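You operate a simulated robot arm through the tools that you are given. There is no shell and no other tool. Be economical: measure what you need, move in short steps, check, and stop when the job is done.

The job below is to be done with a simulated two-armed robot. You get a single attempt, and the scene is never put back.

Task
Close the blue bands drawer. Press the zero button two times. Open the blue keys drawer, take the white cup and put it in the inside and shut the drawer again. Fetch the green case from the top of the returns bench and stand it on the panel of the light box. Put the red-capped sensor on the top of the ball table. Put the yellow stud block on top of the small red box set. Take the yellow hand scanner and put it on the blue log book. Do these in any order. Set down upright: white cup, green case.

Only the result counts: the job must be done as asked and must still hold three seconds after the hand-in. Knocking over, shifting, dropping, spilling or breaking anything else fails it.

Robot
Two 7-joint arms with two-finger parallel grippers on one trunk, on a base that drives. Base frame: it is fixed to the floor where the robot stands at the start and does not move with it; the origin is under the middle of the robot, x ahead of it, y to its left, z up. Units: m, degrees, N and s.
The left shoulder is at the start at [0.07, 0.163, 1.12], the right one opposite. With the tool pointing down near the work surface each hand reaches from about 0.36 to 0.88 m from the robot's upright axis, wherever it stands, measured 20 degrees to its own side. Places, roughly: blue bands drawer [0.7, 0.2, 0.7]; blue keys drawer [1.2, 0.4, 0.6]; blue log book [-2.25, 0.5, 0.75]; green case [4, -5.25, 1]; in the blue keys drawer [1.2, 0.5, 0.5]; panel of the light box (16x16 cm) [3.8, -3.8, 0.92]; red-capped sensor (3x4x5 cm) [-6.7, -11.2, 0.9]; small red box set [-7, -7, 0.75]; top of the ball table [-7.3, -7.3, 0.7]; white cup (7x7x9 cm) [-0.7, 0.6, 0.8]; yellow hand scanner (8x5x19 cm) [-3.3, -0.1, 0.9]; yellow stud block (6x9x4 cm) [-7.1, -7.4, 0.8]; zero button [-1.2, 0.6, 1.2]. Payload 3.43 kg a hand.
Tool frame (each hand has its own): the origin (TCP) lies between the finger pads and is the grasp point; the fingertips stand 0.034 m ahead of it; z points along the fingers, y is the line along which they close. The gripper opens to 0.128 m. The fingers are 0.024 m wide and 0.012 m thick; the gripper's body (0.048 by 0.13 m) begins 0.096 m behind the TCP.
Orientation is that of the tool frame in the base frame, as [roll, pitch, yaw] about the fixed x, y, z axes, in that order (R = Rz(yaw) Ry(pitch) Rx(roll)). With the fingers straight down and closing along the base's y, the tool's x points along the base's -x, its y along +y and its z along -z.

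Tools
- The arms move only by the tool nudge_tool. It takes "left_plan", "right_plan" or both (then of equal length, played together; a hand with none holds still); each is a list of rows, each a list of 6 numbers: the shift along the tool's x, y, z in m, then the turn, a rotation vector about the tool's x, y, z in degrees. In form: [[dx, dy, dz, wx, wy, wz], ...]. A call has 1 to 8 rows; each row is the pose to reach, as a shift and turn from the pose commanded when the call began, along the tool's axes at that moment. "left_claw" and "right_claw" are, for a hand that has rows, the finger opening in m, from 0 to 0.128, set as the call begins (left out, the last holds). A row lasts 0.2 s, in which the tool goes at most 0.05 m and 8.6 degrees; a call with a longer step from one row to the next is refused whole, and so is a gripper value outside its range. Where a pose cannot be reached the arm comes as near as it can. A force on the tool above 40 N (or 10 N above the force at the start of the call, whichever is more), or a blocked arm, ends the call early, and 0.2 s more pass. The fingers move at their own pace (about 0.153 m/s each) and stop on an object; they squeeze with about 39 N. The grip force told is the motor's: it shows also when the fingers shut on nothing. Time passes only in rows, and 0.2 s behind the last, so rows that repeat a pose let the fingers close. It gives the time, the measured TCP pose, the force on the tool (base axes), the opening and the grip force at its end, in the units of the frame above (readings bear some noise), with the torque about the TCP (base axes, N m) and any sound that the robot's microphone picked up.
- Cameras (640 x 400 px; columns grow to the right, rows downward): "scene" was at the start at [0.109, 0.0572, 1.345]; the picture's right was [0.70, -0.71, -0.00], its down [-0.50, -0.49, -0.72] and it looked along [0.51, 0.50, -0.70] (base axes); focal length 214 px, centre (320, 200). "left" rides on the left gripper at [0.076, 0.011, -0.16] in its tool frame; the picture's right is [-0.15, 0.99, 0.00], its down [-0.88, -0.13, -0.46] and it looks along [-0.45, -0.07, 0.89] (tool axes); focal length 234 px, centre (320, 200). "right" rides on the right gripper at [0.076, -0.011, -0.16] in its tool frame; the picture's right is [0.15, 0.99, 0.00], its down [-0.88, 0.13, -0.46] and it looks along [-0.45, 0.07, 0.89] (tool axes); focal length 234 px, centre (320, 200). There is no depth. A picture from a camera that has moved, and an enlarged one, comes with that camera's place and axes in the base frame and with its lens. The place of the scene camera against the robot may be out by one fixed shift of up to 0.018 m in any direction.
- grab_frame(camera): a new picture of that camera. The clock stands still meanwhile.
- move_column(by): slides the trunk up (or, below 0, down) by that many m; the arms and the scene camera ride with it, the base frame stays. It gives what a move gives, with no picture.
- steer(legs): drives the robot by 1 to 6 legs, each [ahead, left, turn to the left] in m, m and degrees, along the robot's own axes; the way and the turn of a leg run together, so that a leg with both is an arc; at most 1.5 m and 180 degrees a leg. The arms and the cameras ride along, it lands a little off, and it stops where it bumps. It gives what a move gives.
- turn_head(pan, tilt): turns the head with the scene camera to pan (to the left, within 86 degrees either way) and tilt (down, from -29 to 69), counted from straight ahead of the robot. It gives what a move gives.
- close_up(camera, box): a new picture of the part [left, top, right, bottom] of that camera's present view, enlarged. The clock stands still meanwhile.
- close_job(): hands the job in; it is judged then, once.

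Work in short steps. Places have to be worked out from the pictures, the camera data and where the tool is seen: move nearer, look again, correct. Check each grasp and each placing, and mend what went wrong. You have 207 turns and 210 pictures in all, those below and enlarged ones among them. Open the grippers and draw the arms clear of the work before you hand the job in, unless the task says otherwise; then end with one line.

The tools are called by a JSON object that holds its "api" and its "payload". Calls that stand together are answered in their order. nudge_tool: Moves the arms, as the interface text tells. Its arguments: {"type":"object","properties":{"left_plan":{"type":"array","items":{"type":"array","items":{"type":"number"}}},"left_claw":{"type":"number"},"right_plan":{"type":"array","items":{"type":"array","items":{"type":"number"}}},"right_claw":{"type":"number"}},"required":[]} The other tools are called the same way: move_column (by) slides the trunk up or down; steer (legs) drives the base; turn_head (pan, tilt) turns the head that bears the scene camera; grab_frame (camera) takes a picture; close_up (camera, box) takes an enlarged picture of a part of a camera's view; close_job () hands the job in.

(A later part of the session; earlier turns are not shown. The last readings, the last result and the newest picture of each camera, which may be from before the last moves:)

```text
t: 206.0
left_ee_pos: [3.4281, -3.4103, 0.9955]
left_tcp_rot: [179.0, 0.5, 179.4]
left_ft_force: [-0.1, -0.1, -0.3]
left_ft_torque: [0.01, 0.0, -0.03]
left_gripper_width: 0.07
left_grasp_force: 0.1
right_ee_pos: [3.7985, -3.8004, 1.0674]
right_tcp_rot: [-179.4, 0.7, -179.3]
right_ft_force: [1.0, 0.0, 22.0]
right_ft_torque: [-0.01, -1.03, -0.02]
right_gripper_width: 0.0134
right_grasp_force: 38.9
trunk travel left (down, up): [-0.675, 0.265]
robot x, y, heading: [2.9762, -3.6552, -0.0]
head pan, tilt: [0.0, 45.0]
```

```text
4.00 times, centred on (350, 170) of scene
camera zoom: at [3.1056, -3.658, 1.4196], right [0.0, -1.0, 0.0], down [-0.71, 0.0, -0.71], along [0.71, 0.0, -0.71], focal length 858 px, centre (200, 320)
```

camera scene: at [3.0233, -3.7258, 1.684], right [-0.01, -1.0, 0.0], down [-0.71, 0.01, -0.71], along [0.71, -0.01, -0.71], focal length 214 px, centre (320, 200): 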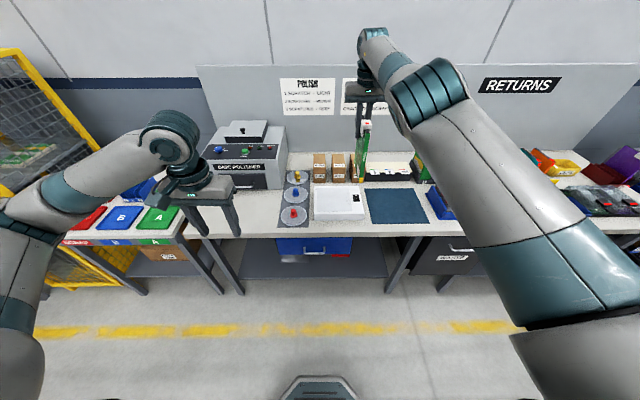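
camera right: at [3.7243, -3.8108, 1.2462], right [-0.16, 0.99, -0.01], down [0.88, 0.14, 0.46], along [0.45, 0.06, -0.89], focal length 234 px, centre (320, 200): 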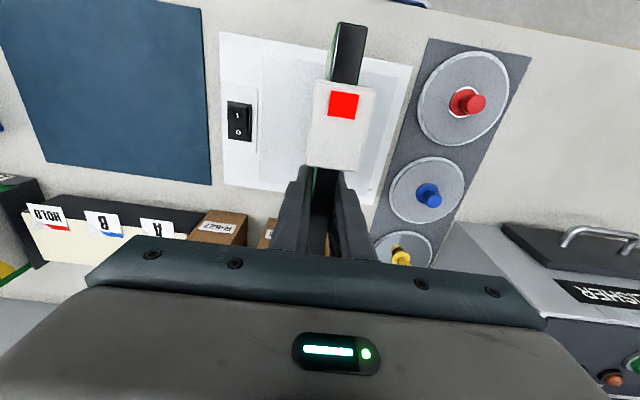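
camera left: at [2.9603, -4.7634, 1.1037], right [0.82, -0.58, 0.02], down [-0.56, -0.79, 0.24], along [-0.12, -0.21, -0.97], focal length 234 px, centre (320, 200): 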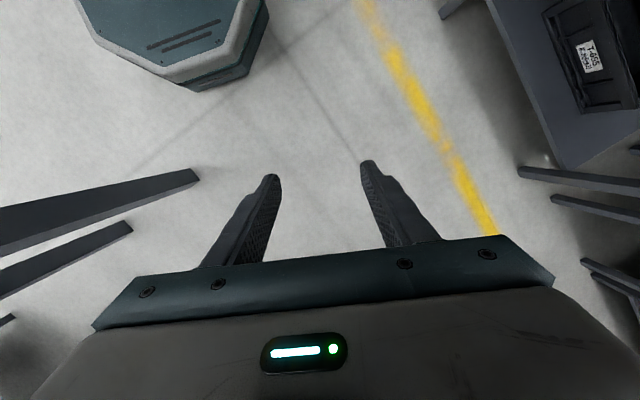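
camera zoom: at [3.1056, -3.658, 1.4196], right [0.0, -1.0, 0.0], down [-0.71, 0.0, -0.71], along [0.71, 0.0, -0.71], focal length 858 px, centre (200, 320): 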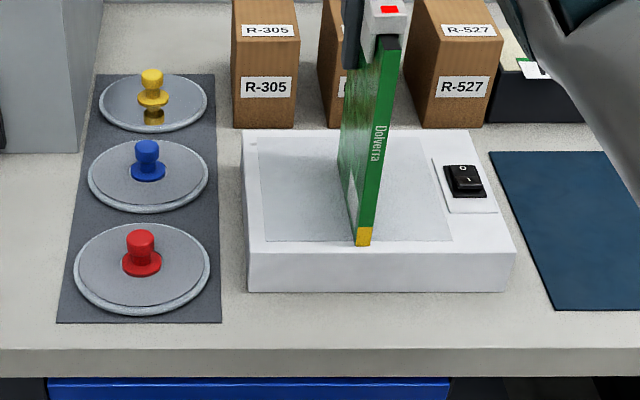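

Contact is made (22 N), but the case's front is right at the panel's front edge. I lift 2 cm, move 1.5 cm ahead and lower again.

{"api": "move_column", "payload": {"by": 0.02}}

{"api": "steer", "payload": {"legs": [[0.016, 0, 0]]}}

{"api": "move_column", "payload": {"by": -0.015}}

{"api": "close_up", "payload": {"camera": "scene", "box": [290, 120, 410, 220]}}

```text
t: 206.7
left_ee_pos: [3.4285, -3.4096, 1.0135]
left_tcp_rot: [179.1, 0.3, 179.4]
left_ft_force: [0.2, 0.1, 0.4]
left_ft_torque: [-0.03, -0.03, 0.03]
left_gripper_width: 0.0698
left_grasp_force: 0.0
right_ee_pos: [3.7993, -3.7996, 1.0805]
right_tcp_rot: [-179.3, 0.0, -179.4]
right_ft_force: [0.6, 0.2, -0.7]
right_ft_torque: [-0.06, -0.05, 0.01]
right_gripper_width: 0.0133
right_grasp_force: 39.0
trunk travel left (down, up): [-0.695, 0.245]
robot x, y, heading: [2.9767, -3.6543, 0.3]
head pan, tilt: [0.0, 45.0]
```

```text
t: 207.4
left_ee_pos: [3.4417, -3.4099, 1.0168]
left_tcp_rot: [179.0, 0.4, 179.4]
left_ft_force: [-0.6, -0.5, 0.5]
left_ft_torque: [0.02, -0.04, -0.01]
left_gripper_width: 0.0701
left_grasp_force: 0.0
right_ee_pos: [3.8122, -3.801, 1.0844]
right_tcp_rot: [-179.3, 0.4, -179.4]
right_ft_force: [-0.3, 0.5, -1.5]
right_ft_torque: [-0.02, -0.06, 0.02]
right_gripper_width: 0.0133
right_grasp_force: 39.2
trunk travel left (down, up): [-0.695, 0.245]
robot x, y, heading: [2.9888, -3.6556, 0.1]
head pan, tilt: [0.0, 45.0]
```

```text
t: 208.1
left_ee_pos: [3.4455, -3.4095, 1.0001]
left_tcp_rot: [179.0, 0.3, 179.4]
left_ft_force: [0.0, -0.1, 0.7]
left_ft_torque: [-0.02, 0.03, -0.02]
left_gripper_width: 0.0702
left_grasp_force: 0.1
right_ee_pos: [3.8151, -3.8003, 1.0668]
right_tcp_rot: [-179.4, 0.1, -179.4]
right_ft_force: [-1.3, 1.0, 1.2]
right_ft_torque: [0.06, 0.01, 0.03]
right_gripper_width: 0.0135
right_grasp_force: 39.0
trunk travel left (down, up): [-0.68, 0.26]
robot x, y, heading: [2.9893, -3.6565, 0.3]
head pan, tilt: [0.0, 45.0]
```

```text
4.00 times, centred on (350, 170) of scene
camera zoom: at [3.1232, -3.6581, 1.424], right [0.0, -1.0, 0.0], down [-0.71, 0.0, -0.71], along [0.71, 0.0, -0.71], focal length 858 px, centre (200, 320)
```

zoom: 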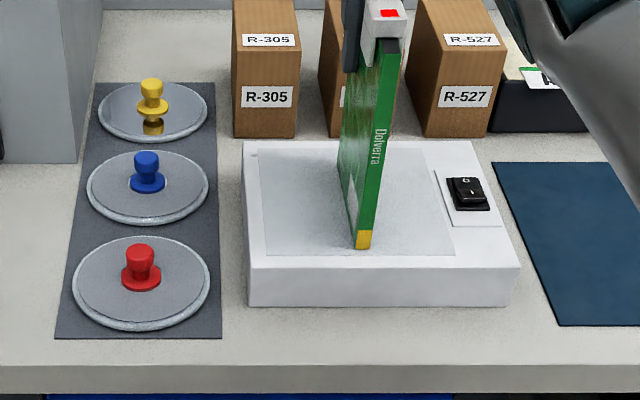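

It is just touching. I lower 4 mm to seat it, then open slightly.

{"api": "move_column", "payload": {"by": -0.004}}

{"api": "nudge_tool", "payload": {"right_plan": [[0, 0, 0, 0, 0, 0], [0, 0, 0, 0, 0, 0], [0, 0, 0, 0, 0, 0]], "right_claw": 0.03}}

{"api": "close_up", "payload": {"camera": "scene", "box": [290, 120, 410, 220]}}

{"api": "grab_frame", "payload": {"camera": "right"}}

```text
t: 208.6
left_ee_pos: [3.4448, -3.4085, 0.9963]
left_tcp_rot: [179.0, 0.4, 179.4]
left_ft_force: [0.1, 0.2, 0.6]
left_ft_torque: [0.01, 0.0, -0.02]
left_gripper_width: 0.0701
left_grasp_force: 0.0
right_ee_pos: [3.8145, -3.8, 1.0666]
right_tcp_rot: [-179.4, 0.6, -179.5]
right_ft_force: [0.5, -1.8, 15.1]
right_ft_torque: [-0.03, -0.69, -0.01]
right_gripper_width: 0.0132
right_grasp_force: 39.3
trunk travel left (down, up): [-0.676, 0.264]
robot x, y, heading: [2.9907, -3.656, 0.0]
head pan, tilt: [0.0, 45.0]
```

```text
t: 209.4
left_ee_pos: [3.4456, -3.4102, 0.9957]
left_tcp_rot: [178.9, 0.3, 179.3]
left_ft_force: [0.3, 0.6, 0.2]
left_ft_torque: [0.01, -0.03, 0.0]
left_gripper_width: 0.07
left_grasp_force: 0.1
right_ee_pos: [3.8148, -3.8006, 1.0621]
right_tcp_rot: [-179.3, 0.1, -179.4]
right_ft_force: [0.1, 0.0, -0.2]
right_ft_torque: [-0.06, 0.0, -0.01]
right_gripper_width: 0.03
right_grasp_force: 0.1
trunk travel left (down, up): [-0.676, 0.264]
robot x, y, heading: [2.9897, -3.6571, -0.0]
head pan, tilt: [0.0, 45.0]
```

```text
4.00 times, centred on (350, 170) of scene
camera zoom: at [3.1239, -3.6581, 1.4199], right [0.0, -1.0, 0.0], down [-0.71, 0.0, -0.71], along [0.71, 0.0, -0.71], focal length 858 px, centre (200, 320)
```

zoom: 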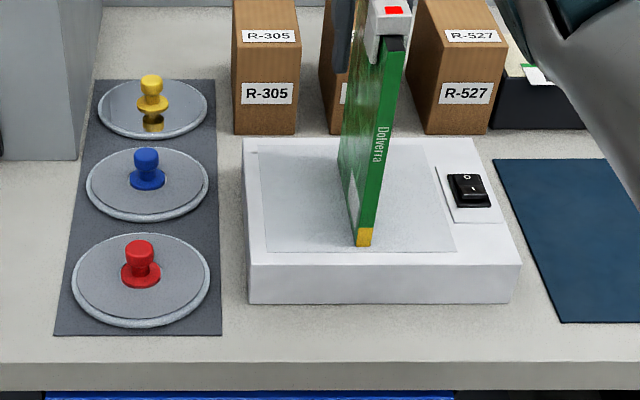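

```text
97 pictures are left
camera right: at [3.7398, -3.8108, 1.222], right [-0.16, 0.99, -0.01], down [0.88, 0.14, 0.46], along [0.45, 0.06, -0.89], focal length 234 px, centre (320, 200)
```

right: 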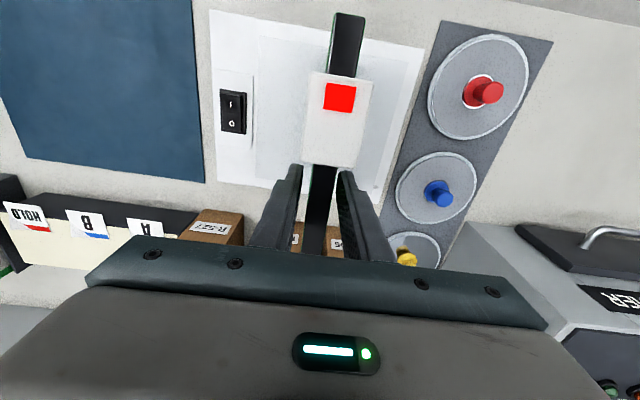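

It stands by itself. I open a bit wider and raise the column straight up.

{"api": "nudge_tool", "payload": {"right_plan": [[0, 0, 0, 0, 0, 0], [0, 0, 0, 0, 0, 0]], "right_claw": 0.045}}

{"api": "move_column", "payload": {"by": 0.2}}

{"api": "grab_frame", "payload": {"camera": "scene"}}

{"api": "grab_frame", "payload": {"camera": "right"}}

```text
t: 210.0
left_ee_pos: [3.4456, -3.4107, 0.9955]
left_tcp_rot: [179.0, 0.3, 179.4]
left_ft_force: [0.2, -0.3, 0.5]
left_ft_torque: [-0.02, -0.03, 0.0]
left_gripper_width: 0.0703
left_grasp_force: 0.1
right_ee_pos: [3.8148, -3.8014, 1.0616]
right_tcp_rot: [-179.4, 0.2, -179.4]
right_ft_force: [0.0, -0.5, 0.6]
right_ft_torque: [-0.01, 0.01, 0.01]
right_gripper_width: 0.0451
right_grasp_force: 0.0
trunk travel left (down, up): [-0.676, 0.264]
robot x, y, heading: [2.9914, -3.6568, 0.3]
head pan, tilt: [0.0, 45.0]
```

```text
t: 212.2
left_ee_pos: [3.4452, -3.41, 1.1955]
left_tcp_rot: [179.0, 0.2, 179.4]
left_ft_force: [-0.4, -0.4, 0.9]
left_ft_torque: [0.02, 0.03, -0.02]
left_gripper_width: 0.0701
left_grasp_force: 0.1
right_ee_pos: [3.8149, -3.8009, 1.2621]
right_tcp_rot: [-179.3, 0.1, -179.3]
right_ft_force: [0.1, 0.0, 0.6]
right_ft_torque: [-0.01, -0.01, 0.0]
right_gripper_width: 0.0451
right_grasp_force: 0.2
trunk travel left (down, up): [-0.876, 0.064]
robot x, y, heading: [2.9921, -3.6588, 0.2]
head pan, tilt: [0.0, 45.0]
```

```text
96 pictures are left
camera scene: at [3.1235, -3.658, 1.6199], right [0.0, -1.0, 0.0], down [-0.71, 0.0, -0.71], along [0.71, 0.0, -0.71], focal length 214 px, centre (320, 200)
```

scene: 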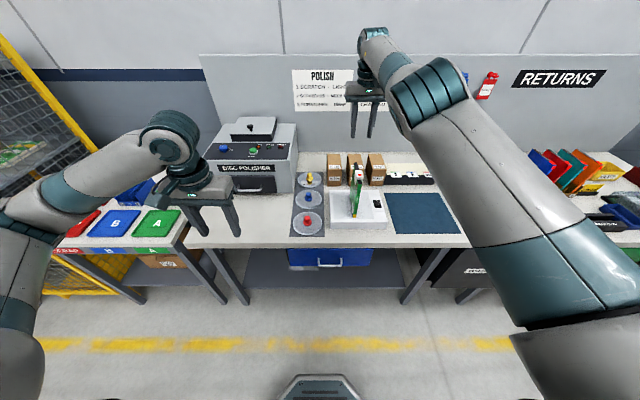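

```text
95 pictures are left
camera right: at [3.7394, -3.8108, 1.4224], right [-0.16, 0.99, -0.01], down [0.88, 0.14, 0.46], along [0.45, 0.06, -0.89], focal length 234 px, centre (320, 200)
```

right: 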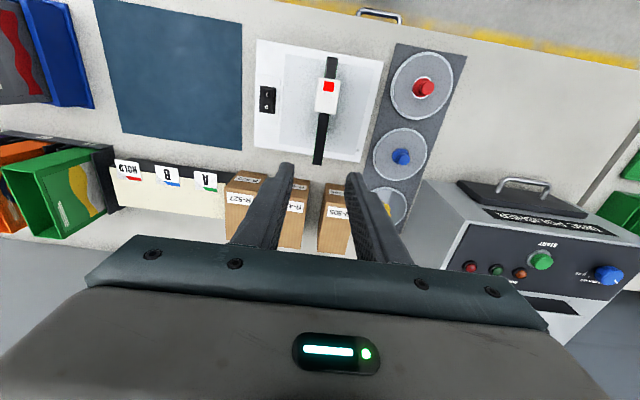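

The green case stands centred on the panel. I back off and try to bring the right arm to a normal posture by swinging it outwards.

{"api": "steer", "payload": {"legs": [[-0.4, 0, 0]]}}

{"api": "nudge_tool", "payload": {"right_plan": [[0, -0.04, 0.02, 0, 0, 0], [0, -0.08, 0.04, 0, 0, 0], [0, -0.12, 0.06, 0, 0, 0], [0, -0.16, 0.08, 0, 0, 0], [0.02, -0.2, 0.09, 0, 0, 0], [0.05, -0.23, 0.1, 0, 0, 0], [0.08, -0.26, 0.11, 0, 0, 0], [0.11, -0.28, 0.12, 0, 0, 0]]}}

{"api": "grab_frame", "payload": {"camera": "scene"}}

```text
t: 214.7
left_ee_pos: [3.0386, -3.409, 1.1944]
left_tcp_rot: [179.1, 0.2, 179.7]
left_ft_force: [0.7, 0.1, 0.5]
left_ft_torque: [0.04, 0.01, -0.01]
left_gripper_width: 0.0698
left_grasp_force: 0.1
right_ee_pos: [3.4114, -3.7963, 1.2603]
right_tcp_rot: [-179.3, 0.1, -179.0]
right_ft_force: [-0.5, -0.6, -1.1]
right_ft_torque: [0.03, -0.03, 0.01]
right_gripper_width: 0.0451
right_grasp_force: 0.1
trunk travel left (down, up): [-0.876, 0.064]
robot x, y, heading: [2.5851, -3.6595, 0.4]
head pan, tilt: [0.0, 45.0]
```

```text
t: 216.5
left_ee_pos: [3.0344, -3.4115, 1.1965]
left_tcp_rot: [178.9, 0.4, 179.9]
left_ft_force: [-0.5, -0.4, 0.5]
left_ft_torque: [0.01, -0.05, -0.02]
left_gripper_width: 0.0701
left_grasp_force: 0.1
right_ee_pos: [3.3022, -4.0835, 1.1433]
right_tcp_rot: [-179.3, 0.3, -179.0]
right_ft_force: [0.4, -0.5, -0.4]
right_ft_torque: [-0.01, -0.01, -0.03]
right_gripper_width: 0.0455
right_grasp_force: 0.1
right hand out of reach, approached as far as the arm can: row 1
trunk travel left (down, up): [-0.876, 0.064]
robot x, y, heading: [2.5856, -3.6563, 0.4]
head pan, tilt: [0.0, 45.0]
```

```text
94 pictures are left
camera scene: at [2.7148, -3.6617, 1.6202], right [0.01, -1.0, 0.0], down [-0.71, 0.0, -0.71], along [0.71, 0.01, -0.71], focal length 214 px, centre (320, 200)
```

scene: 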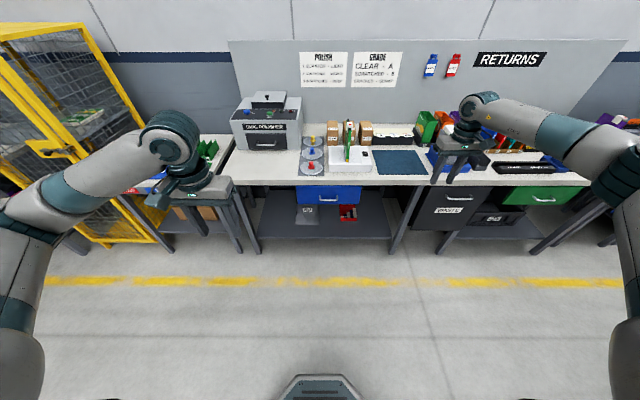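

Back to a normal posture. I tuck it and lower the column to 0 relative to the start.

{"api": "nudge_tool", "payload": {"right_plan": [[0.034, 0.028, 0, 0, 0, 0], [0.068, 0.056, 0, 0, 0, 0], [0.102, 0.084, 0, 0, 0, 0], [0.136, 0.112, 0, 0, 0, 0], [0.17, 0.14, 0, 0, 0, 0], [0.204, 0.168, 0, 0, 0, 0], [0.238, 0.196, 0, 0, 0, 0], [0.27, 0.22, 0, 0, 0, 0]]}}

{"api": "steer", "payload": {"legs": [[0, 0, 180]]}}

{"api": "turn_head", "payload": {"pan": 0, "tilt": 20}}

{"api": "grab_frame", "payload": {"camera": "scene"}}

{"api": "turn_head", "payload": {"pan": -45, "tilt": 20}}

{"api": "grab_frame", "payload": {"camera": "scene"}}

```text
t: 218.3
left_ee_pos: [3.0386, -3.4085, 1.1969]
left_tcp_rot: [179.0, 0.3, 179.9]
left_ft_force: [-0.1, 0.0, 0.0]
left_ft_torque: [0.0, 0.01, 0.02]
left_gripper_width: 0.0701
left_grasp_force: 0.1
right_ee_pos: [3.026, -3.8608, 1.141]
right_tcp_rot: [-179.4, 0.3, -179.1]
right_ft_force: [0.3, -0.6, 0.1]
right_ft_torque: [-0.03, -0.06, 0.02]
right_gripper_width: 0.0452
right_grasp_force: 0.1
trunk travel left (down, up): [-0.876, 0.064]
robot x, y, heading: [2.5852, -3.6592, 0.4]
head pan, tilt: [0.0, 45.0]
```

```text
t: 226.1
left_ee_pos: [2.1382, -3.9188, 1.1957]
left_tcp_rot: [179.0, 0.2, 1.1]
left_ft_force: [1.0, 0.4, 0.7]
left_ft_torque: [-0.03, 0.0, 0.02]
left_gripper_width: 0.07
left_grasp_force: 0.1
right_ee_pos: [2.1388, -3.4661, 1.1419]
right_tcp_rot: [-179.3, 0.0, 2.3]
right_ft_force: [-0.1, -0.2, -1.0]
right_ft_torque: [-0.02, 0.0, 0.0]
right_gripper_width: 0.045
right_grasp_force: 0.2
trunk travel left (down, up): [-0.876, 0.064]
robot x, y, heading: [2.5862, -3.6617, -178.2]
head pan, tilt: [0.0, 45.0]
```

```text
t: 227.0
left_ee_pos: [2.1375, -3.9194, 1.195]
left_tcp_rot: [179.0, 0.3, 1.0]
left_ft_force: [-0.2, 0.0, 0.3]
left_ft_torque: [0.0, -0.03, 0.01]
left_gripper_width: 0.0699
left_grasp_force: 0.1
right_ee_pos: [2.1382, -3.4658, 1.1405]
right_tcp_rot: [-179.3, 0.1, 2.2]
right_ft_force: [-0.1, -0.1, 0.5]
right_ft_torque: [0.0, 0.04, -0.01]
right_gripper_width: 0.0449
right_grasp_force: 0.0
trunk travel left (down, up): [-0.876, 0.064]
robot x, y, heading: [2.5859, -3.6608, -178.5]
head pan, tilt: [0.0, 20.0]
```

```text
93 pictures are left
camera scene: at [2.442, -3.6643, 1.6586], right [-0.03, 1.0, 0.0], down [0.34, 0.01, -0.94], along [-0.94, -0.03, -0.34], focal length 214 px, centre (320, 200)
```

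scene: 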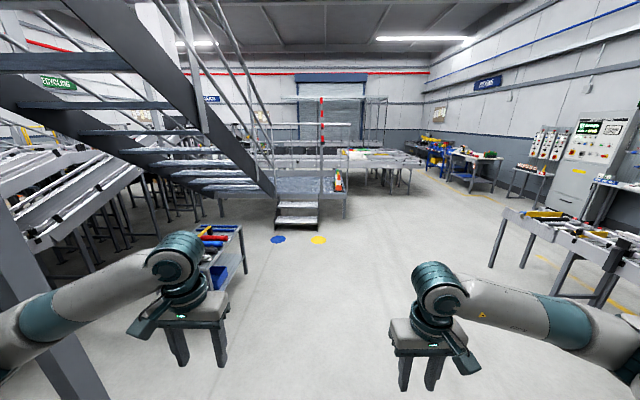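

```text
t: 228.1
left_ee_pos: [2.1389, -3.92, 1.1963]
left_tcp_rot: [179.0, 0.3, 1.0]
left_ft_force: [-0.1, -1.0, 0.5]
left_ft_torque: [-0.04, 0.0, -0.02]
left_gripper_width: 0.0701
left_grasp_force: 0.1
right_ee_pos: [2.1379, -3.4669, 1.1413]
right_tcp_rot: [-179.3, 0.1, 2.2]
right_ft_force: [0.0, -0.2, -0.4]
right_ft_torque: [0.01, 0.01, 0.04]
right_gripper_width: 0.0452
right_grasp_force: 0.0
trunk travel left (down, up): [-0.876, 0.064]
robot x, y, heading: [2.5854, -3.6603, -178.4]
head pan, tilt: [-45.0, 20.0]
```

```text
92 pictures are left
camera scene: at [2.4673, -3.5977, 1.6586], right [0.69, 0.73, 0.0], down [0.25, -0.23, -0.94], along [-0.68, 0.64, -0.34], focal length 214 px, centre (320, 200)
```

scene: 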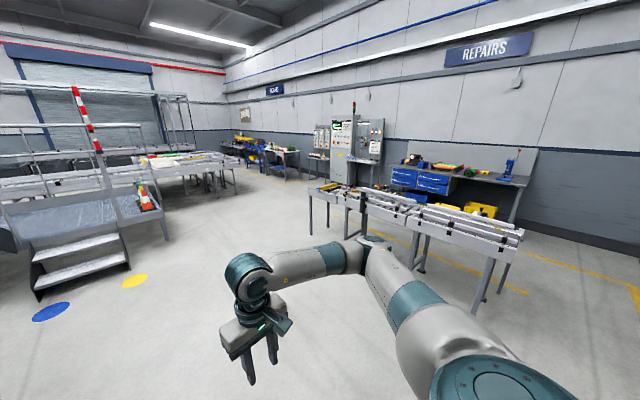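

I'm facing west. The scanner desk appears around [-3.2, 0], so I drive via (-0.2, -3.1) towards (-2, -0.9).

{"api": "steer", "payload": {"legs": [[0, 0, -13], [1.45, 0, 0], [1.4, 0, 0], [0, 0, -39], [1.4, 0, 0], [1.0, 0, 0]]}}

{"api": "turn_head", "payload": {"pan": 0, "tilt": 25}}

{"api": "grab_frame", "payload": {"camera": "scene"}}

```text
t: 255.4
left_ee_pos: [-2.2159, -1.2866, 1.1958]
left_tcp_rot: [179.0, 0.3, -49.3]
left_ft_force: [1.2, -0.1, -0.8]
left_ft_torque: [0.0, 0.02, 0.0]
left_gripper_width: 0.0701
left_grasp_force: 0.1
right_ee_pos: [-1.8658, -0.9988, 1.141]
right_tcp_rot: [-179.3, 0.2, -48.3]
right_ft_force: [0.1, 0.4, 0.6]
right_ft_torque: [0.02, 0.0, 0.04]
right_gripper_width: 0.0449
right_grasp_force: 0.0
trunk travel left (down, up): [-0.876, 0.064]
robot x, y, heading: [-1.7272, -1.4668, 131.4]
head pan, tilt: [-45.0, 20.0]
```

```text
t: 256.5
left_ee_pos: [-2.216, -1.2864, 1.1964]
left_tcp_rot: [179.1, 0.3, -49.4]
left_ft_force: [-0.1, -0.7, -0.9]
left_ft_torque: [-0.01, 0.02, 0.02]
left_gripper_width: 0.07
left_grasp_force: 0.0
right_ee_pos: [-1.8657, -0.9984, 1.1418]
right_tcp_rot: [-179.4, 0.1, -48.2]
right_ft_force: [0.3, -0.6, -0.2]
right_ft_torque: [0.0, 0.01, 0.0]
right_gripper_width: 0.0449
right_grasp_force: 0.0
trunk travel left (down, up): [-0.876, 0.064]
robot x, y, heading: [-1.7279, -1.4622, 131.0]
head pan, tilt: [0.0, 25.0]
```

```text
91 pictures are left
camera scene: at [-1.8237, -1.3581, 1.6506], right [0.75, 0.66, 0.0], down [0.28, -0.32, -0.91], along [-0.6, 0.68, -0.42], focal length 214 px, centre (320, 200)
```

scene: 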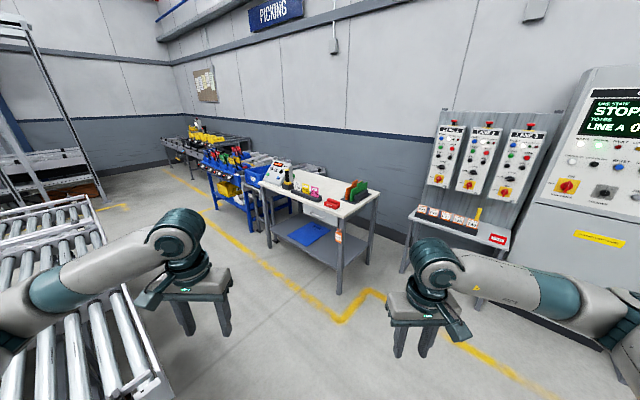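

{"api": "close_up", "payload": {"camera": "scene", "box": [250, 150, 400, 250]}}

{"api": "close_up", "payload": {"camera": "scene", "box": [390, 180, 520, 270]}}

```text
4.00 times, centred on (325, 200) of scene
camera zoom: at [-1.8237, -1.3581, 1.6506], right [0.75, 0.66, 0.0], down [0.28, -0.32, -0.91], along [-0.6, 0.68, -0.42], focal length 858 px, centre (300, 200)
```

zoom: 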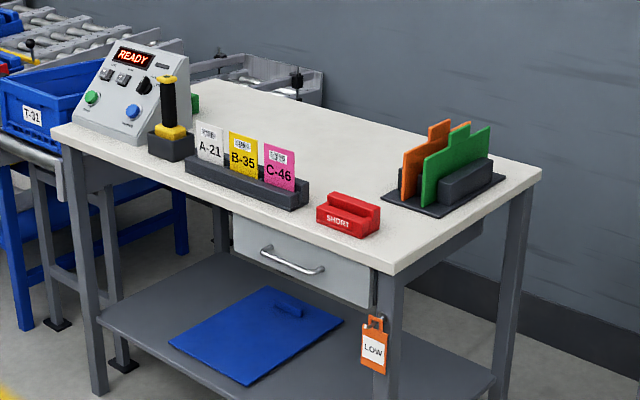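

```text
4.44 times, centred on (455, 225) of scene
camera zoom: at [-1.8237, -1.3581, 1.6506], right [0.75, 0.66, 0.0], down [0.28, -0.32, -0.91], along [-0.6, 0.68, -0.42], focal length 953 px, centre (-280, 89)
```

zoom: 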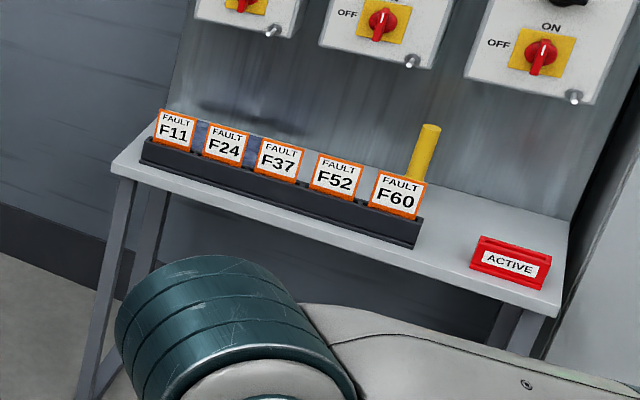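

The scanner stands in a dock near [-3.29, -0.14] at the desk's front, which faces south. I move to about (-3.1, -0.75), heading 90.

{"api": "steer", "payload": {"legs": [[0, 0, -41], [0.7, 0, 0], [0, 1.37, 0]]}}

{"api": "turn_head", "payload": {"pan": 10, "tilt": 45}}

{"api": "grab_frame", "payload": {"camera": "scene"}}

{"api": "grab_frame", "payload": {"camera": "left"}}

```text
t: 268.6
left_ee_pos: [-3.3145, -0.2862, 1.1957]
left_tcp_rot: [179.0, 0.2, -92.2]
left_ft_force: [0.6, 0.7, -0.5]
left_ft_torque: [0.0, 0.0, -0.04]
left_gripper_width: 0.0701
left_grasp_force: 0.2
right_ee_pos: [-2.8634, -0.3107, 1.1416]
right_tcp_rot: [-179.4, 0.2, -91.0]
right_ft_force: [0.2, -0.2, -0.6]
right_ft_torque: [0.0, 0.01, -0.02]
right_gripper_width: 0.0449
right_grasp_force: 0.0
trunk travel left (down, up): [-0.876, 0.064]
robot x, y, heading: [-3.0796, -0.7467, 88.5]
head pan, tilt: [0.0, 25.0]
```

```text
t: 269.4
left_ee_pos: [-3.315, -0.286, 1.1956]
left_tcp_rot: [179.0, 0.4, -92.1]
left_ft_force: [-0.6, 0.1, -1.5]
left_ft_torque: [0.04, 0.02, -0.04]
left_gripper_width: 0.0699
left_grasp_force: 0.0
right_ee_pos: [-2.864, -0.313, 1.1413]
right_tcp_rot: [-179.3, 0.0, -91.0]
right_ft_force: [-0.3, 0.4, 0.3]
right_ft_torque: [0.0, 0.04, 0.0]
right_gripper_width: 0.0449
right_grasp_force: 0.1
trunk travel left (down, up): [-0.876, 0.064]
robot x, y, heading: [-3.0831, -0.746, 88.7]
head pan, tilt: [10.0, 45.0]
```

```text
88 pictures are left
camera scene: at [-3.0905, -0.6163, 1.62], right [0.99, 0.15, 0.0], down [0.1, -0.7, -0.71], along [-0.1, 0.7, -0.71], focal length 214 px, centre (320, 200)
```

scene: 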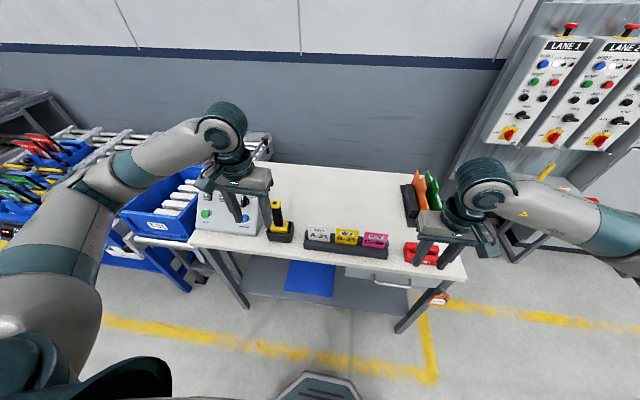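

```text
87 pictures are left
camera left: at [-3.3262, -0.362, 1.3556], right [-0.98, 0.18, 0.02], down [0.17, 0.87, 0.46], along [0.07, 0.45, -0.89], focal length 234 px, centre (320, 200)
```

left: 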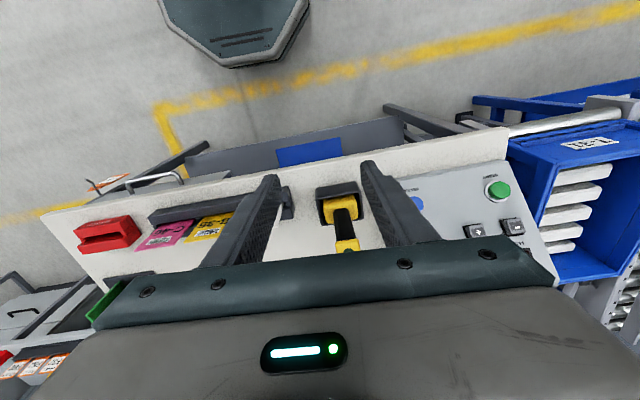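

{"api": "close_up", "payload": {"camera": "scene", "box": [230, 180, 330, 260]}}

{"api": "close_up", "payload": {"camera": "left", "box": [270, 150, 420, 270]}}

```text
5.00 times, centred on (280, 220) of scene
camera zoom: at [-3.0905, -0.6163, 1.62], right [0.99, 0.15, 0.0], down [0.1, -0.7, -0.71], along [-0.1, 0.7, -0.71], focal length 1072 px, centre (520, 100)
```

zoom: 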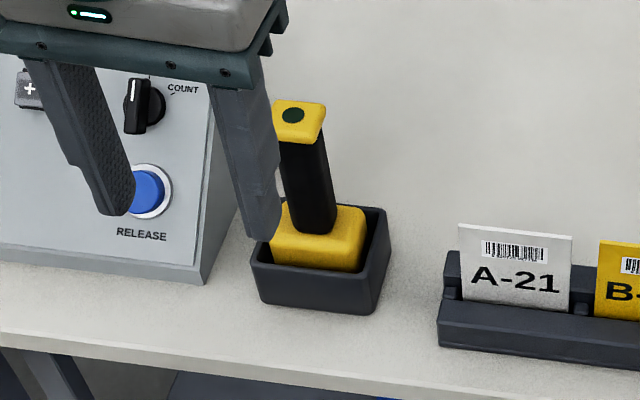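

```text
3.33 times, centred on (345, 210) of left
camera zoom: at [-3.3262, -0.362, 1.3556], right [-0.98, 0.18, 0.02], down [0.17, 0.87, 0.46], along [0.07, 0.45, -0.89], focal length 781 px, centre (237, 167)
```

zoom: 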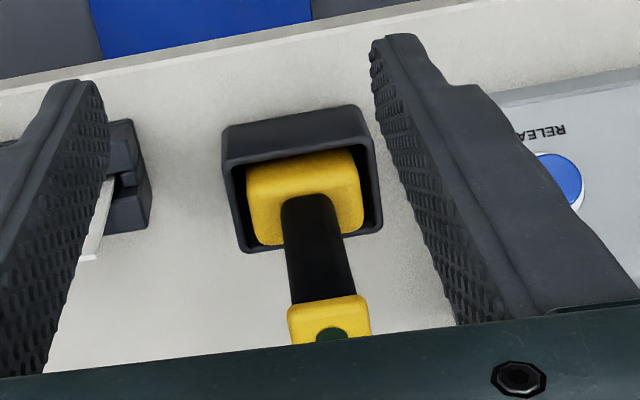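

The scanner stands head-down in its dock, its handle axis at about [-3.332, -0.062], handle z 0.87–0.97. I position the open left hand above it.

{"api": "nudge_tool", "payload": {"left_plan": [[-0.038, 0.005, 0.0, 0, 0, 0], [-0.076, 0.01, 0.02, 0, 0, 0], [-0.114, 0.015, 0.05, 0, 0, 0], [-0.152, 0.02, 0.08, 0, 0, 0], [-0.19, 0.023, 0.105, 0, 0, 0], [-0.223, 0.025, 0.125, 0, 0, 0]], "left_claw": 0.095}}

{"api": "grab_frame", "payload": {"camera": "left"}}

{"api": "close_up", "payload": {"camera": "scene", "box": [210, 160, 340, 270]}}

```text
t: 270.8
left_ee_pos: [-3.3312, -0.0614, 1.0704]
left_tcp_rot: [179.0, 0.3, -92.1]
left_ft_force: [0.0, 1.0, 0.0]
left_ft_torque: [-0.03, 0.0, 0.02]
left_gripper_width: 0.0948
left_grasp_force: 0.1
right_ee_pos: [-2.8636, -0.3115, 1.1417]
right_tcp_rot: [-179.4, 0.1, -91.0]
right_ft_force: [-0.2, -0.1, 0.1]
right_ft_torque: [0.02, 0.01, -0.01]
right_gripper_width: 0.0452
right_grasp_force: 0.0
trunk travel left (down, up): [-0.876, 0.064]
robot x, y, heading: [-3.0795, -0.7454, 88.4]
head pan, tilt: [10.0, 45.0]
```

```text
84 pictures are left
camera left: at [-3.3426, -0.1378, 1.2304], right [-0.98, 0.18, 0.02], down [0.17, 0.87, 0.46], along [0.07, 0.45, -0.89], focal length 234 px, centre (320, 200)
```

left: 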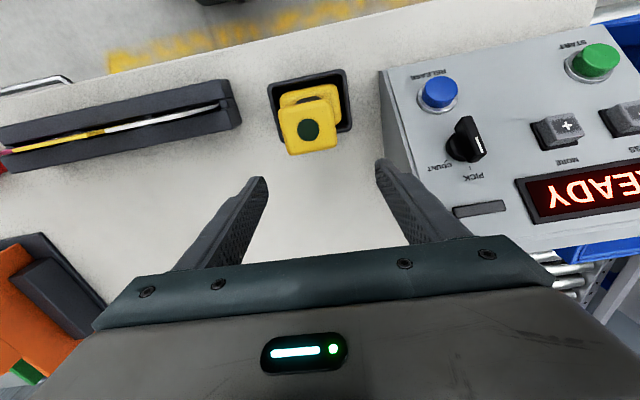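

```text
3.64 times, centred on (275, 215) of scene
camera zoom: at [-3.0898, -0.615, 1.6199], right [0.99, 0.15, 0.0], down [0.1, -0.7, -0.71], along [-0.1, 0.7, -0.71], focal length 780 px, centre (484, 146)
```

zoom: 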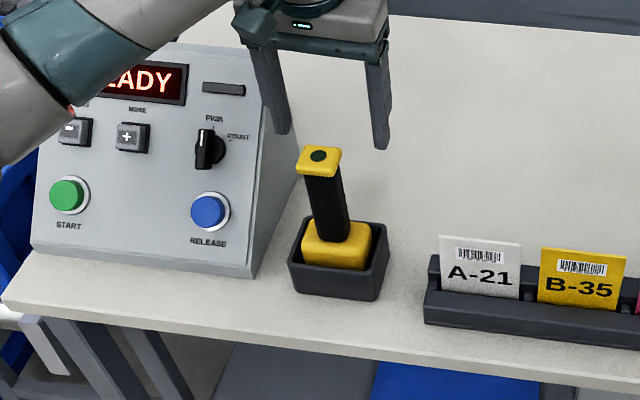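

Using both hand views, the cap top is actually at [-3.330, -0.104, 1.039]. I correct y by -4 cm and descend to grip the handle.

{"api": "nudge_tool", "payload": {"left_plan": [[0.02, 0, -0.02, 0, 0, 0], [0.043, -0.001, -0.02, 0, 0, 0], [0.043, -0.001, 0.0, 0, 0, 0]]}}

{"api": "grab_frame", "payload": {"camera": "left"}}

```text
t: 271.6
left_ee_pos: [-3.3351, -0.1046, 1.0716]
left_tcp_rot: [178.9, 0.3, -92.0]
left_ft_force: [-1.0, -0.5, 0.4]
left_ft_torque: [0.02, 0.0, 0.0]
left_gripper_width: 0.0948
left_grasp_force: 0.1
right_ee_pos: [-2.8628, -0.3106, 1.1406]
right_tcp_rot: [-179.3, 0.1, -91.0]
right_ft_force: [-0.1, 0.9, -1.4]
right_ft_torque: [-0.01, -0.01, -0.01]
right_gripper_width: 0.0451
right_grasp_force: 0.1
trunk travel left (down, up): [-0.876, 0.064]
robot x, y, heading: [-3.0792, -0.7486, 88.6]
head pan, tilt: [10.0, 45.0]
```

```text
82 pictures are left
camera left: at [-3.3467, -0.1817, 1.2317], right [-0.98, 0.18, 0.02], down [0.17, 0.87, 0.46], along [0.07, 0.45, -0.89], focal length 234 px, centre (320, 200)
```

left: 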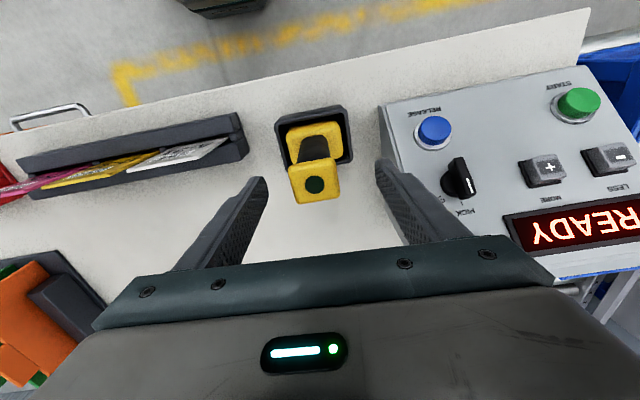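

{"api": "nudge_tool", "payload": {"left_plan": [[-0.002, -0.004, 0.03, 0, 0, 0], [-0.002, -0.004, 0.065, 0, 0, 0], [-0.002, -0.004, 0.097, 0, 0, 0]], "left_claw": 0.085}}

{"api": "grab_frame", "payload": {"camera": "left"}}

{"api": "nudge_tool", "payload": {"left_plan": [[0, 0, 0, 0, 0, 0], [0, 0, 0, 0, 0, 0], [0, 0, 0, 0, 0, 0]], "left_claw": 0.0}}

```text
t: 272.4
left_ee_pos: [-3.3322, -0.1001, 0.9744]
left_tcp_rot: [179.0, 0.3, -92.2]
left_ft_force: [0.4, -0.7, 0.1]
left_ft_torque: [0.01, 0.02, -0.01]
left_gripper_width: 0.0848
left_grasp_force: 0.0
right_ee_pos: [-2.8645, -0.3113, 1.1426]
right_tcp_rot: [-179.3, 0.1, -91.1]
right_ft_force: [0.8, -0.9, 0.6]
right_ft_torque: [0.01, 0.0, 0.0]
right_gripper_width: 0.045
right_grasp_force: 0.1
trunk travel left (down, up): [-0.876, 0.064]
robot x, y, heading: [-3.0797, -0.7478, 88.6]
head pan, tilt: [10.0, 45.0]
```

```text
81 pictures are left
camera left: at [-3.3433, -0.1765, 1.1337], right [-0.98, 0.18, 0.02], down [0.17, 0.87, 0.46], along [0.07, 0.45, -0.89], focal length 234 px, centre (320, 200)
```

left: 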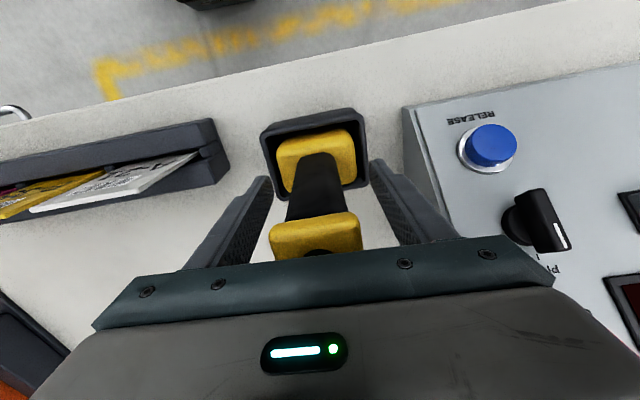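

```text
t: 273.2
left_ee_pos: [-3.3319, -0.1008, 0.9729]
left_tcp_rot: [179.0, 0.3, -92.2]
left_ft_force: [1.5, 1.0, -0.3]
left_ft_torque: [0.07, -0.1, 0.08]
left_gripper_width: 0.0397
left_grasp_force: 39.1
right_ee_pos: [-2.8632, -0.3109, 1.1414]
right_tcp_rot: [-179.2, 0.1, -91.0]
right_ft_force: [-0.5, -0.8, -0.2]
right_ft_torque: [0.03, 0.0, 0.02]
right_gripper_width: 0.0452
right_grasp_force: 0.2
trunk travel left (down, up): [-0.876, 0.064]
robot x, y, heading: [-3.0823, -0.7466, 88.5]
head pan, tilt: [10.0, 45.0]
```

The handle is gripped (4 cm). I lift straight out and draw back.

{"api": "nudge_tool", "payload": {"left_plan": [[0, 0, -0.03, 0, 0, 0], [0, 0, -0.07, 0, 0, 0], [0, 0, -0.11, 0, 0, 0], [0, 0, -0.15, 0, 0, 0], [0, 0, -0.19, 0, 0, 0], [0.03, 0, -0.22, 0, 0, 0], [0.07, -0.01, -0.23, 0, 0, 0], [0.11, -0.02, -0.23, 0, 0, 0]]}}

{"api": "grab_frame", "payload": {"camera": "scene"}}

```text
t: 275.0
left_ee_pos: [-3.3087, -0.2141, 1.2023]
left_tcp_rot: [179.0, 0.3, -92.1]
left_ft_force: [0.9, -0.6, -2.1]
left_ft_torque: [0.05, 0.02, 0.01]
left_gripper_width: 0.0393
left_grasp_force: 38.7
right_ee_pos: [-2.8632, -0.312, 1.1414]
right_tcp_rot: [-179.2, 0.2, -91.0]
right_ft_force: [-0.1, 0.4, -0.5]
right_ft_torque: [0.01, 0.02, -0.01]
right_gripper_width: 0.045
right_grasp_force: 0.1
trunk travel left (down, up): [-0.876, 0.064]
robot x, y, heading: [-3.0798, -0.7469, 88.5]
head pan, tilt: [10.0, 45.0]
```

```text
80 pictures are left
camera scene: at [-3.09, -0.617, 1.62], right [0.99, 0.15, 0.0], down [0.1, -0.7, -0.71], along [-0.1, 0.7, -0.71], focal length 214 px, centre (320, 200)
```

scene: 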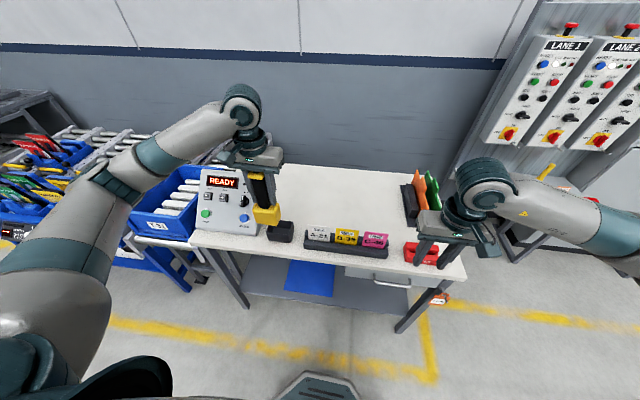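

Held. I strafe right and forward to the fault-card bench with the log book.

{"api": "steer", "payload": {"legs": [[0, -1.06, 1.5], [0.5, 0, 0]]}}

{"api": "grab_frame", "payload": {"camera": "scene"}}

{"api": "grab_frame", "payload": {"camera": "left"}}

```text
t: 283.0
left_ee_pos: [-2.2187, 0.2502, 1.2025]
left_tcp_rot: [179.0, 0.3, -92.4]
left_ft_force: [0.0, -0.5, -2.1]
left_ft_torque: [0.04, -0.01, -0.01]
left_gripper_width: 0.0393
left_grasp_force: 38.8
right_ee_pos: [-1.7748, 0.1513, 1.1414]
right_tcp_rot: [-179.3, 0.1, -91.1]
right_ft_force: [-0.1, 0.3, 0.3]
right_ft_torque: [0.01, 0.0, 0.01]
right_gripper_width: 0.0454
right_grasp_force: 0.0
trunk travel left (down, up): [-0.876, 0.064]
robot x, y, heading: [-1.9914, -0.2835, 88.3]
head pan, tilt: [10.0, 45.0]
```

```text
79 pictures are left
camera scene: at [-2.002, -0.1539, 1.6201], right [0.99, 0.14, 0.0], down [0.1, -0.7, -0.71], along [-0.1, 0.7, -0.71], focal length 214 px, centre (320, 200)
```

scene: 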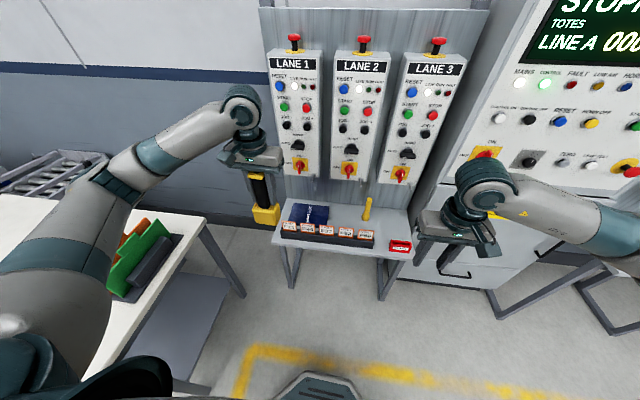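

```text
78 pictures are left
camera left: at [-2.2305, 0.175, 1.3621], right [-0.98, 0.19, 0.02], down [0.18, 0.87, 0.46], along [0.07, 0.45, -0.89], focal length 234 px, centre (320, 200)
```

left: 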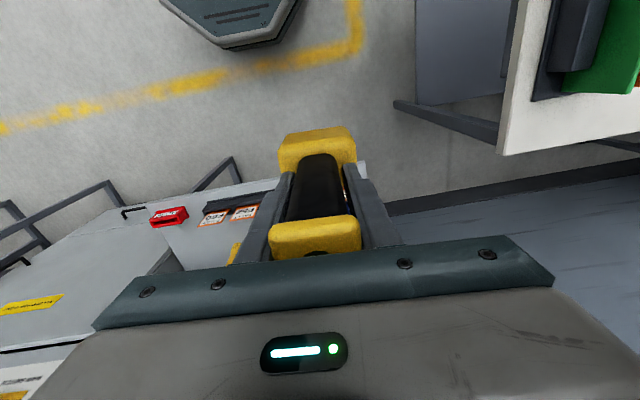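

{"api": "close_up", "payload": {"camera": "scene", "box": [240, 170, 420, 270]}}

```text
3.56 times, centred on (330, 220) of scene
camera zoom: at [-2.002, -0.1539, 1.6201], right [0.99, 0.14, 0.0], down [0.1, -0.7, -0.71], along [-0.1, 0.7, -0.71], focal length 763 px, centre (284, 129)
```

zoom: 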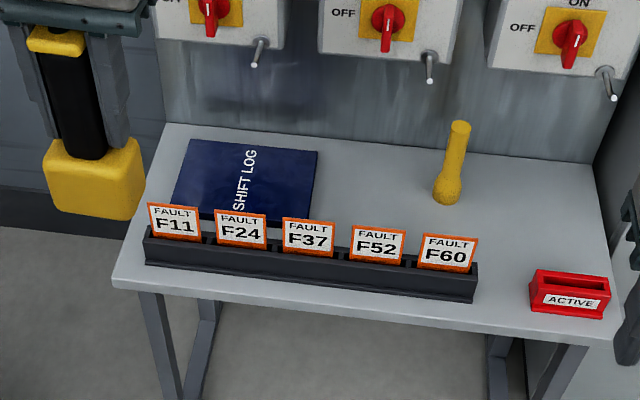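

The SHIFT LOG book lies at about x -2.26…-2.06, y 0.49…0.63, behind the card holder. I drive 14 cm closer and move the scanner towards it.

{"api": "steer", "payload": {"legs": [[0.14, 0, 1.5]]}}

{"api": "nudge_tool", "payload": {"left_plan": [[-0.025, -0.01, 0.02, 0, 0, 0], [-0.05, -0.02, 0.05, 0, 0, 0], [-0.075, -0.03, 0.08, 0, 0, 0], [-0.1, -0.04, 0.1, 0, 0, 0]]}}

{"api": "grab_frame", "payload": {"camera": "left"}}

{"api": "close_up", "payload": {"camera": "scene", "box": [230, 130, 430, 270]}}

```text
t: 284.4
left_ee_pos: [-2.232, 0.379, 1.2035]
left_tcp_rot: [179.1, 0.3, -90.7]
left_ft_force: [0.1, -0.9, -1.7]
left_ft_torque: [0.02, -0.03, -0.01]
left_gripper_width: 0.0393
left_grasp_force: 39.2
right_ee_pos: [-1.7845, 0.2919, 1.1425]
right_tcp_rot: [-179.3, 0.2, -89.6]
right_ft_force: [0.5, -0.9, 0.3]
right_ft_torque: [0.03, -0.01, 0.01]
right_gripper_width: 0.0449
right_grasp_force: 0.0
trunk travel left (down, up): [-0.876, 0.064]
robot x, y, heading: [-1.9925, -0.144, 90.1]
head pan, tilt: [10.0, 45.0]
```

```text
t: 285.4
left_ee_pos: [-2.1895, 0.4797, 1.1012]
left_tcp_rot: [178.9, 0.4, -90.8]
left_ft_force: [1.0, 0.0, -2.0]
left_ft_torque: [0.03, 0.01, 0.03]
left_gripper_width: 0.0393
left_grasp_force: 39.1
right_ee_pos: [-1.7843, 0.2933, 1.1401]
right_tcp_rot: [-179.3, 0.1, -89.5]
right_ft_force: [0.0, -0.1, 0.7]
right_ft_torque: [-0.03, 0.04, -0.02]
right_gripper_width: 0.0451
right_grasp_force: 0.0
trunk travel left (down, up): [-0.876, 0.064]
robot x, y, heading: [-1.9903, -0.1473, 89.7]
head pan, tilt: [10.0, 45.0]
```

```text
76 pictures are left
camera left: at [-2.1991, 0.4045, 1.2621], right [-0.99, 0.16, 0.02], down [0.15, 0.88, 0.46], along [0.06, 0.45, -0.89], focal length 234 px, centre (320, 200)
```

left: 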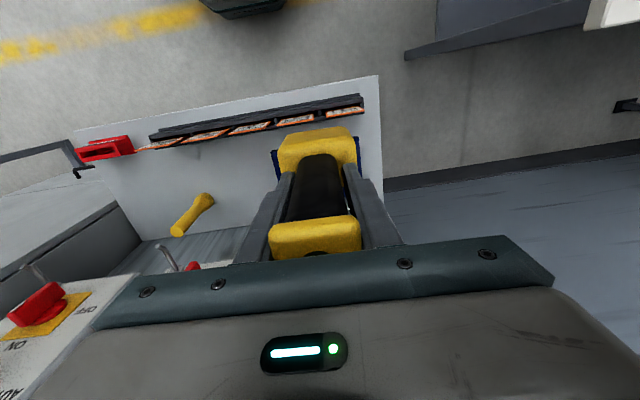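

```text
2.86 times, centred on (330, 200) of scene
camera zoom: at [-2.0025, -0.0164, 1.6199], right [0.99, 0.17, 0.0], down [0.12, -0.7, -0.71], along [-0.12, 0.7, -0.71], focal length 613 px, centre (291, 200)
```

zoom: 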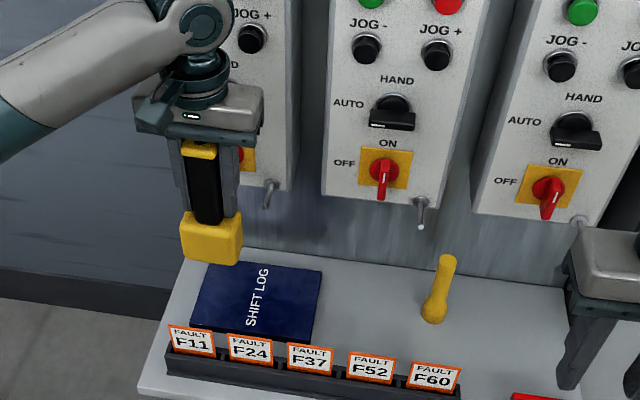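

The book centre is about [-2.17, 0.555], and the switch knob tips are at y≈0.617, z 1.03, so y=0.545 keeps clear. I move over it and lower 12 cm.

{"api": "nudge_tool", "payload": {"left_plan": [[-0.033, -0.008, 0, 0, 0, 0], [-0.065, -0.014, 0, 0, 0, 0], [-0.065, -0.014, 0.04, 0, 0, 0], [-0.065, -0.014, 0.08, 0, 0, 0], [-0.065, -0.014, 0.12, 0, 0, 0]]}}

{"api": "grab_frame", "payload": {"camera": "left"}}

{"api": "close_up", "payload": {"camera": "scene", "box": [230, 130, 430, 270]}}

```text
t: 286.6
left_ee_pos: [-2.1816, 0.5465, 0.9794]
left_tcp_rot: [179.0, 0.3, -90.8]
left_ft_force: [-0.5, 0.8, -1.2]
left_ft_torque: [-0.03, 0.06, -0.01]
left_gripper_width: 0.0394
left_grasp_force: 39.0
right_ee_pos: [-1.783, 0.2921, 1.141]
right_tcp_rot: [-179.4, 0.1, -89.6]
right_ft_force: [-0.3, 0.0, -0.5]
right_ft_torque: [0.01, 0.02, 0.0]
right_gripper_width: 0.045
right_grasp_force: 0.1
trunk travel left (down, up): [-0.876, 0.064]
robot x, y, heading: [-1.9903, -0.147, 90.1]
head pan, tilt: [10.0, 45.0]
```

```text
74 pictures are left
camera left: at [-2.1903, 0.4704, 1.1397], right [-0.99, 0.16, 0.02], down [0.15, 0.88, 0.46], along [0.06, 0.45, -0.89], focal length 234 px, centre (320, 200)
```

left: 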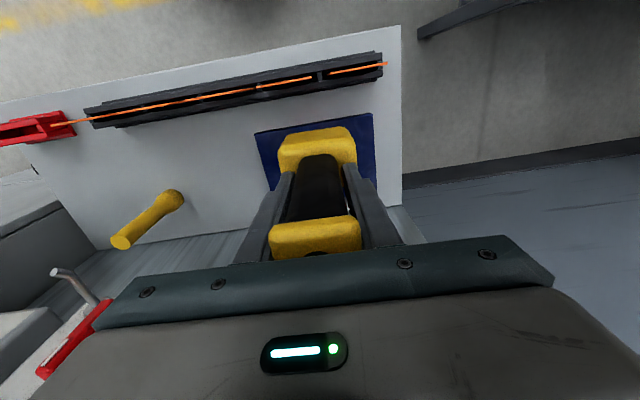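

```text
2.86 times, centred on (330, 200) of scene
camera zoom: at [-2.0027, -0.0163, 1.6199], right [0.99, 0.17, 0.0], down [0.12, -0.7, -0.71], along [-0.12, 0.7, -0.71], focal length 613 px, centre (291, 200)
```

zoom: 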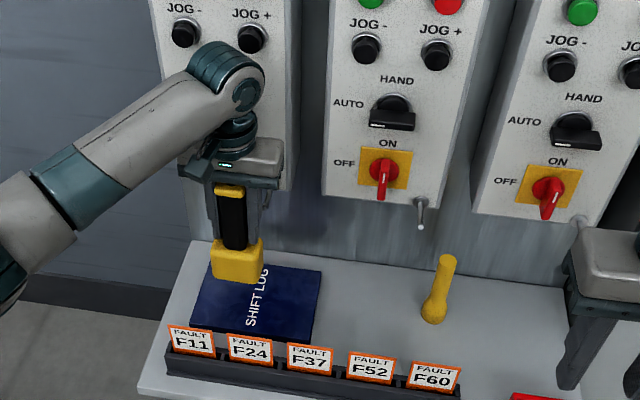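

The book's front edge is at y≈0.525, so I shift 1.5 cm back and 1.4 cm west, keeping off the panel's pin, then lower.

{"api": "nudge_tool", "payload": {"left_plan": [[-0.008, 0.008, 0, 0, 0, 0], [-0.016, 0.015, 0.0, 0, 0, 0], [-0.016, 0.015, 0.035, 0, 0, 0], [-0.016, 0.015, 0.065, 0, 0, 0]]}}

{"api": "grab_frame", "payload": {"camera": "left"}}

{"api": "close_up", "payload": {"camera": "scene", "box": [230, 130, 430, 270]}}

```text
t: 287.6
left_ee_pos: [-2.1962, 0.5618, 0.9192]
left_tcp_rot: [179.0, 0.3, -90.7]
left_ft_force: [0.8, -1.6, -1.1]
left_ft_torque: [0.28, -0.05, 0.04]
left_gripper_width: 0.0394
left_grasp_force: 39.0
right_ee_pos: [-1.7836, 0.2933, 1.1409]
right_tcp_rot: [-179.3, 0.1, -89.6]
right_ft_force: [0.8, 0.7, 0.7]
right_ft_torque: [-0.01, -0.01, 0.03]
right_gripper_width: 0.0451
right_grasp_force: 0.0
trunk travel left (down, up): [-0.876, 0.064]
robot x, y, heading: [-1.9913, -0.1478, 90.0]
head pan, tilt: [10.0, 45.0]
```

```text
72 pictures are left
camera left: at [-2.2056, 0.4862, 1.0793], right [-0.99, 0.16, 0.02], down [0.15, 0.88, 0.46], along [0.06, 0.45, -0.89], focal length 234 px, centre (320, 200)
```

left: 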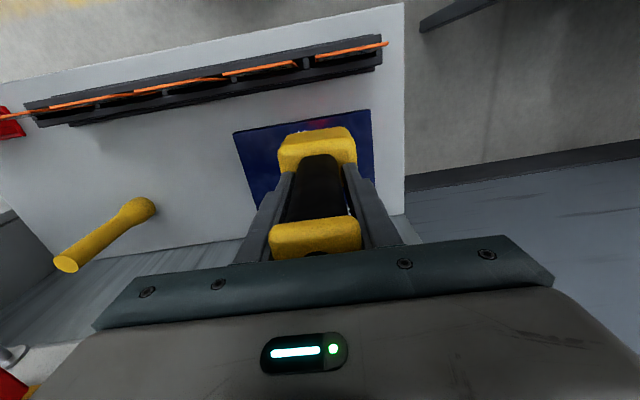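

```text
2.86 times, centred on (330, 200) of scene
camera zoom: at [-2.0034, -0.0169, 1.6199], right [0.99, 0.17, 0.0], down [0.12, -0.7, -0.71], along [-0.12, 0.7, -0.71], focal length 613 px, centre (291, 200)
```

zoom: 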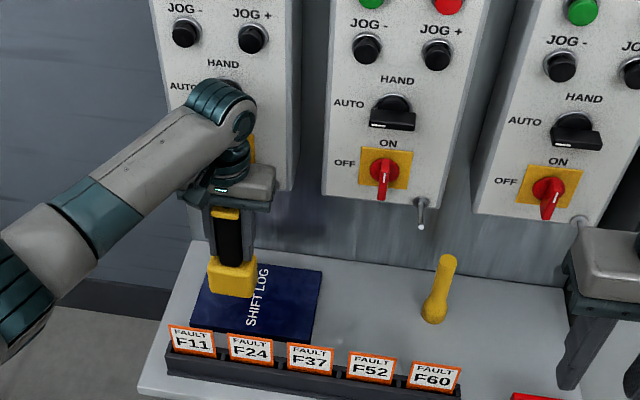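

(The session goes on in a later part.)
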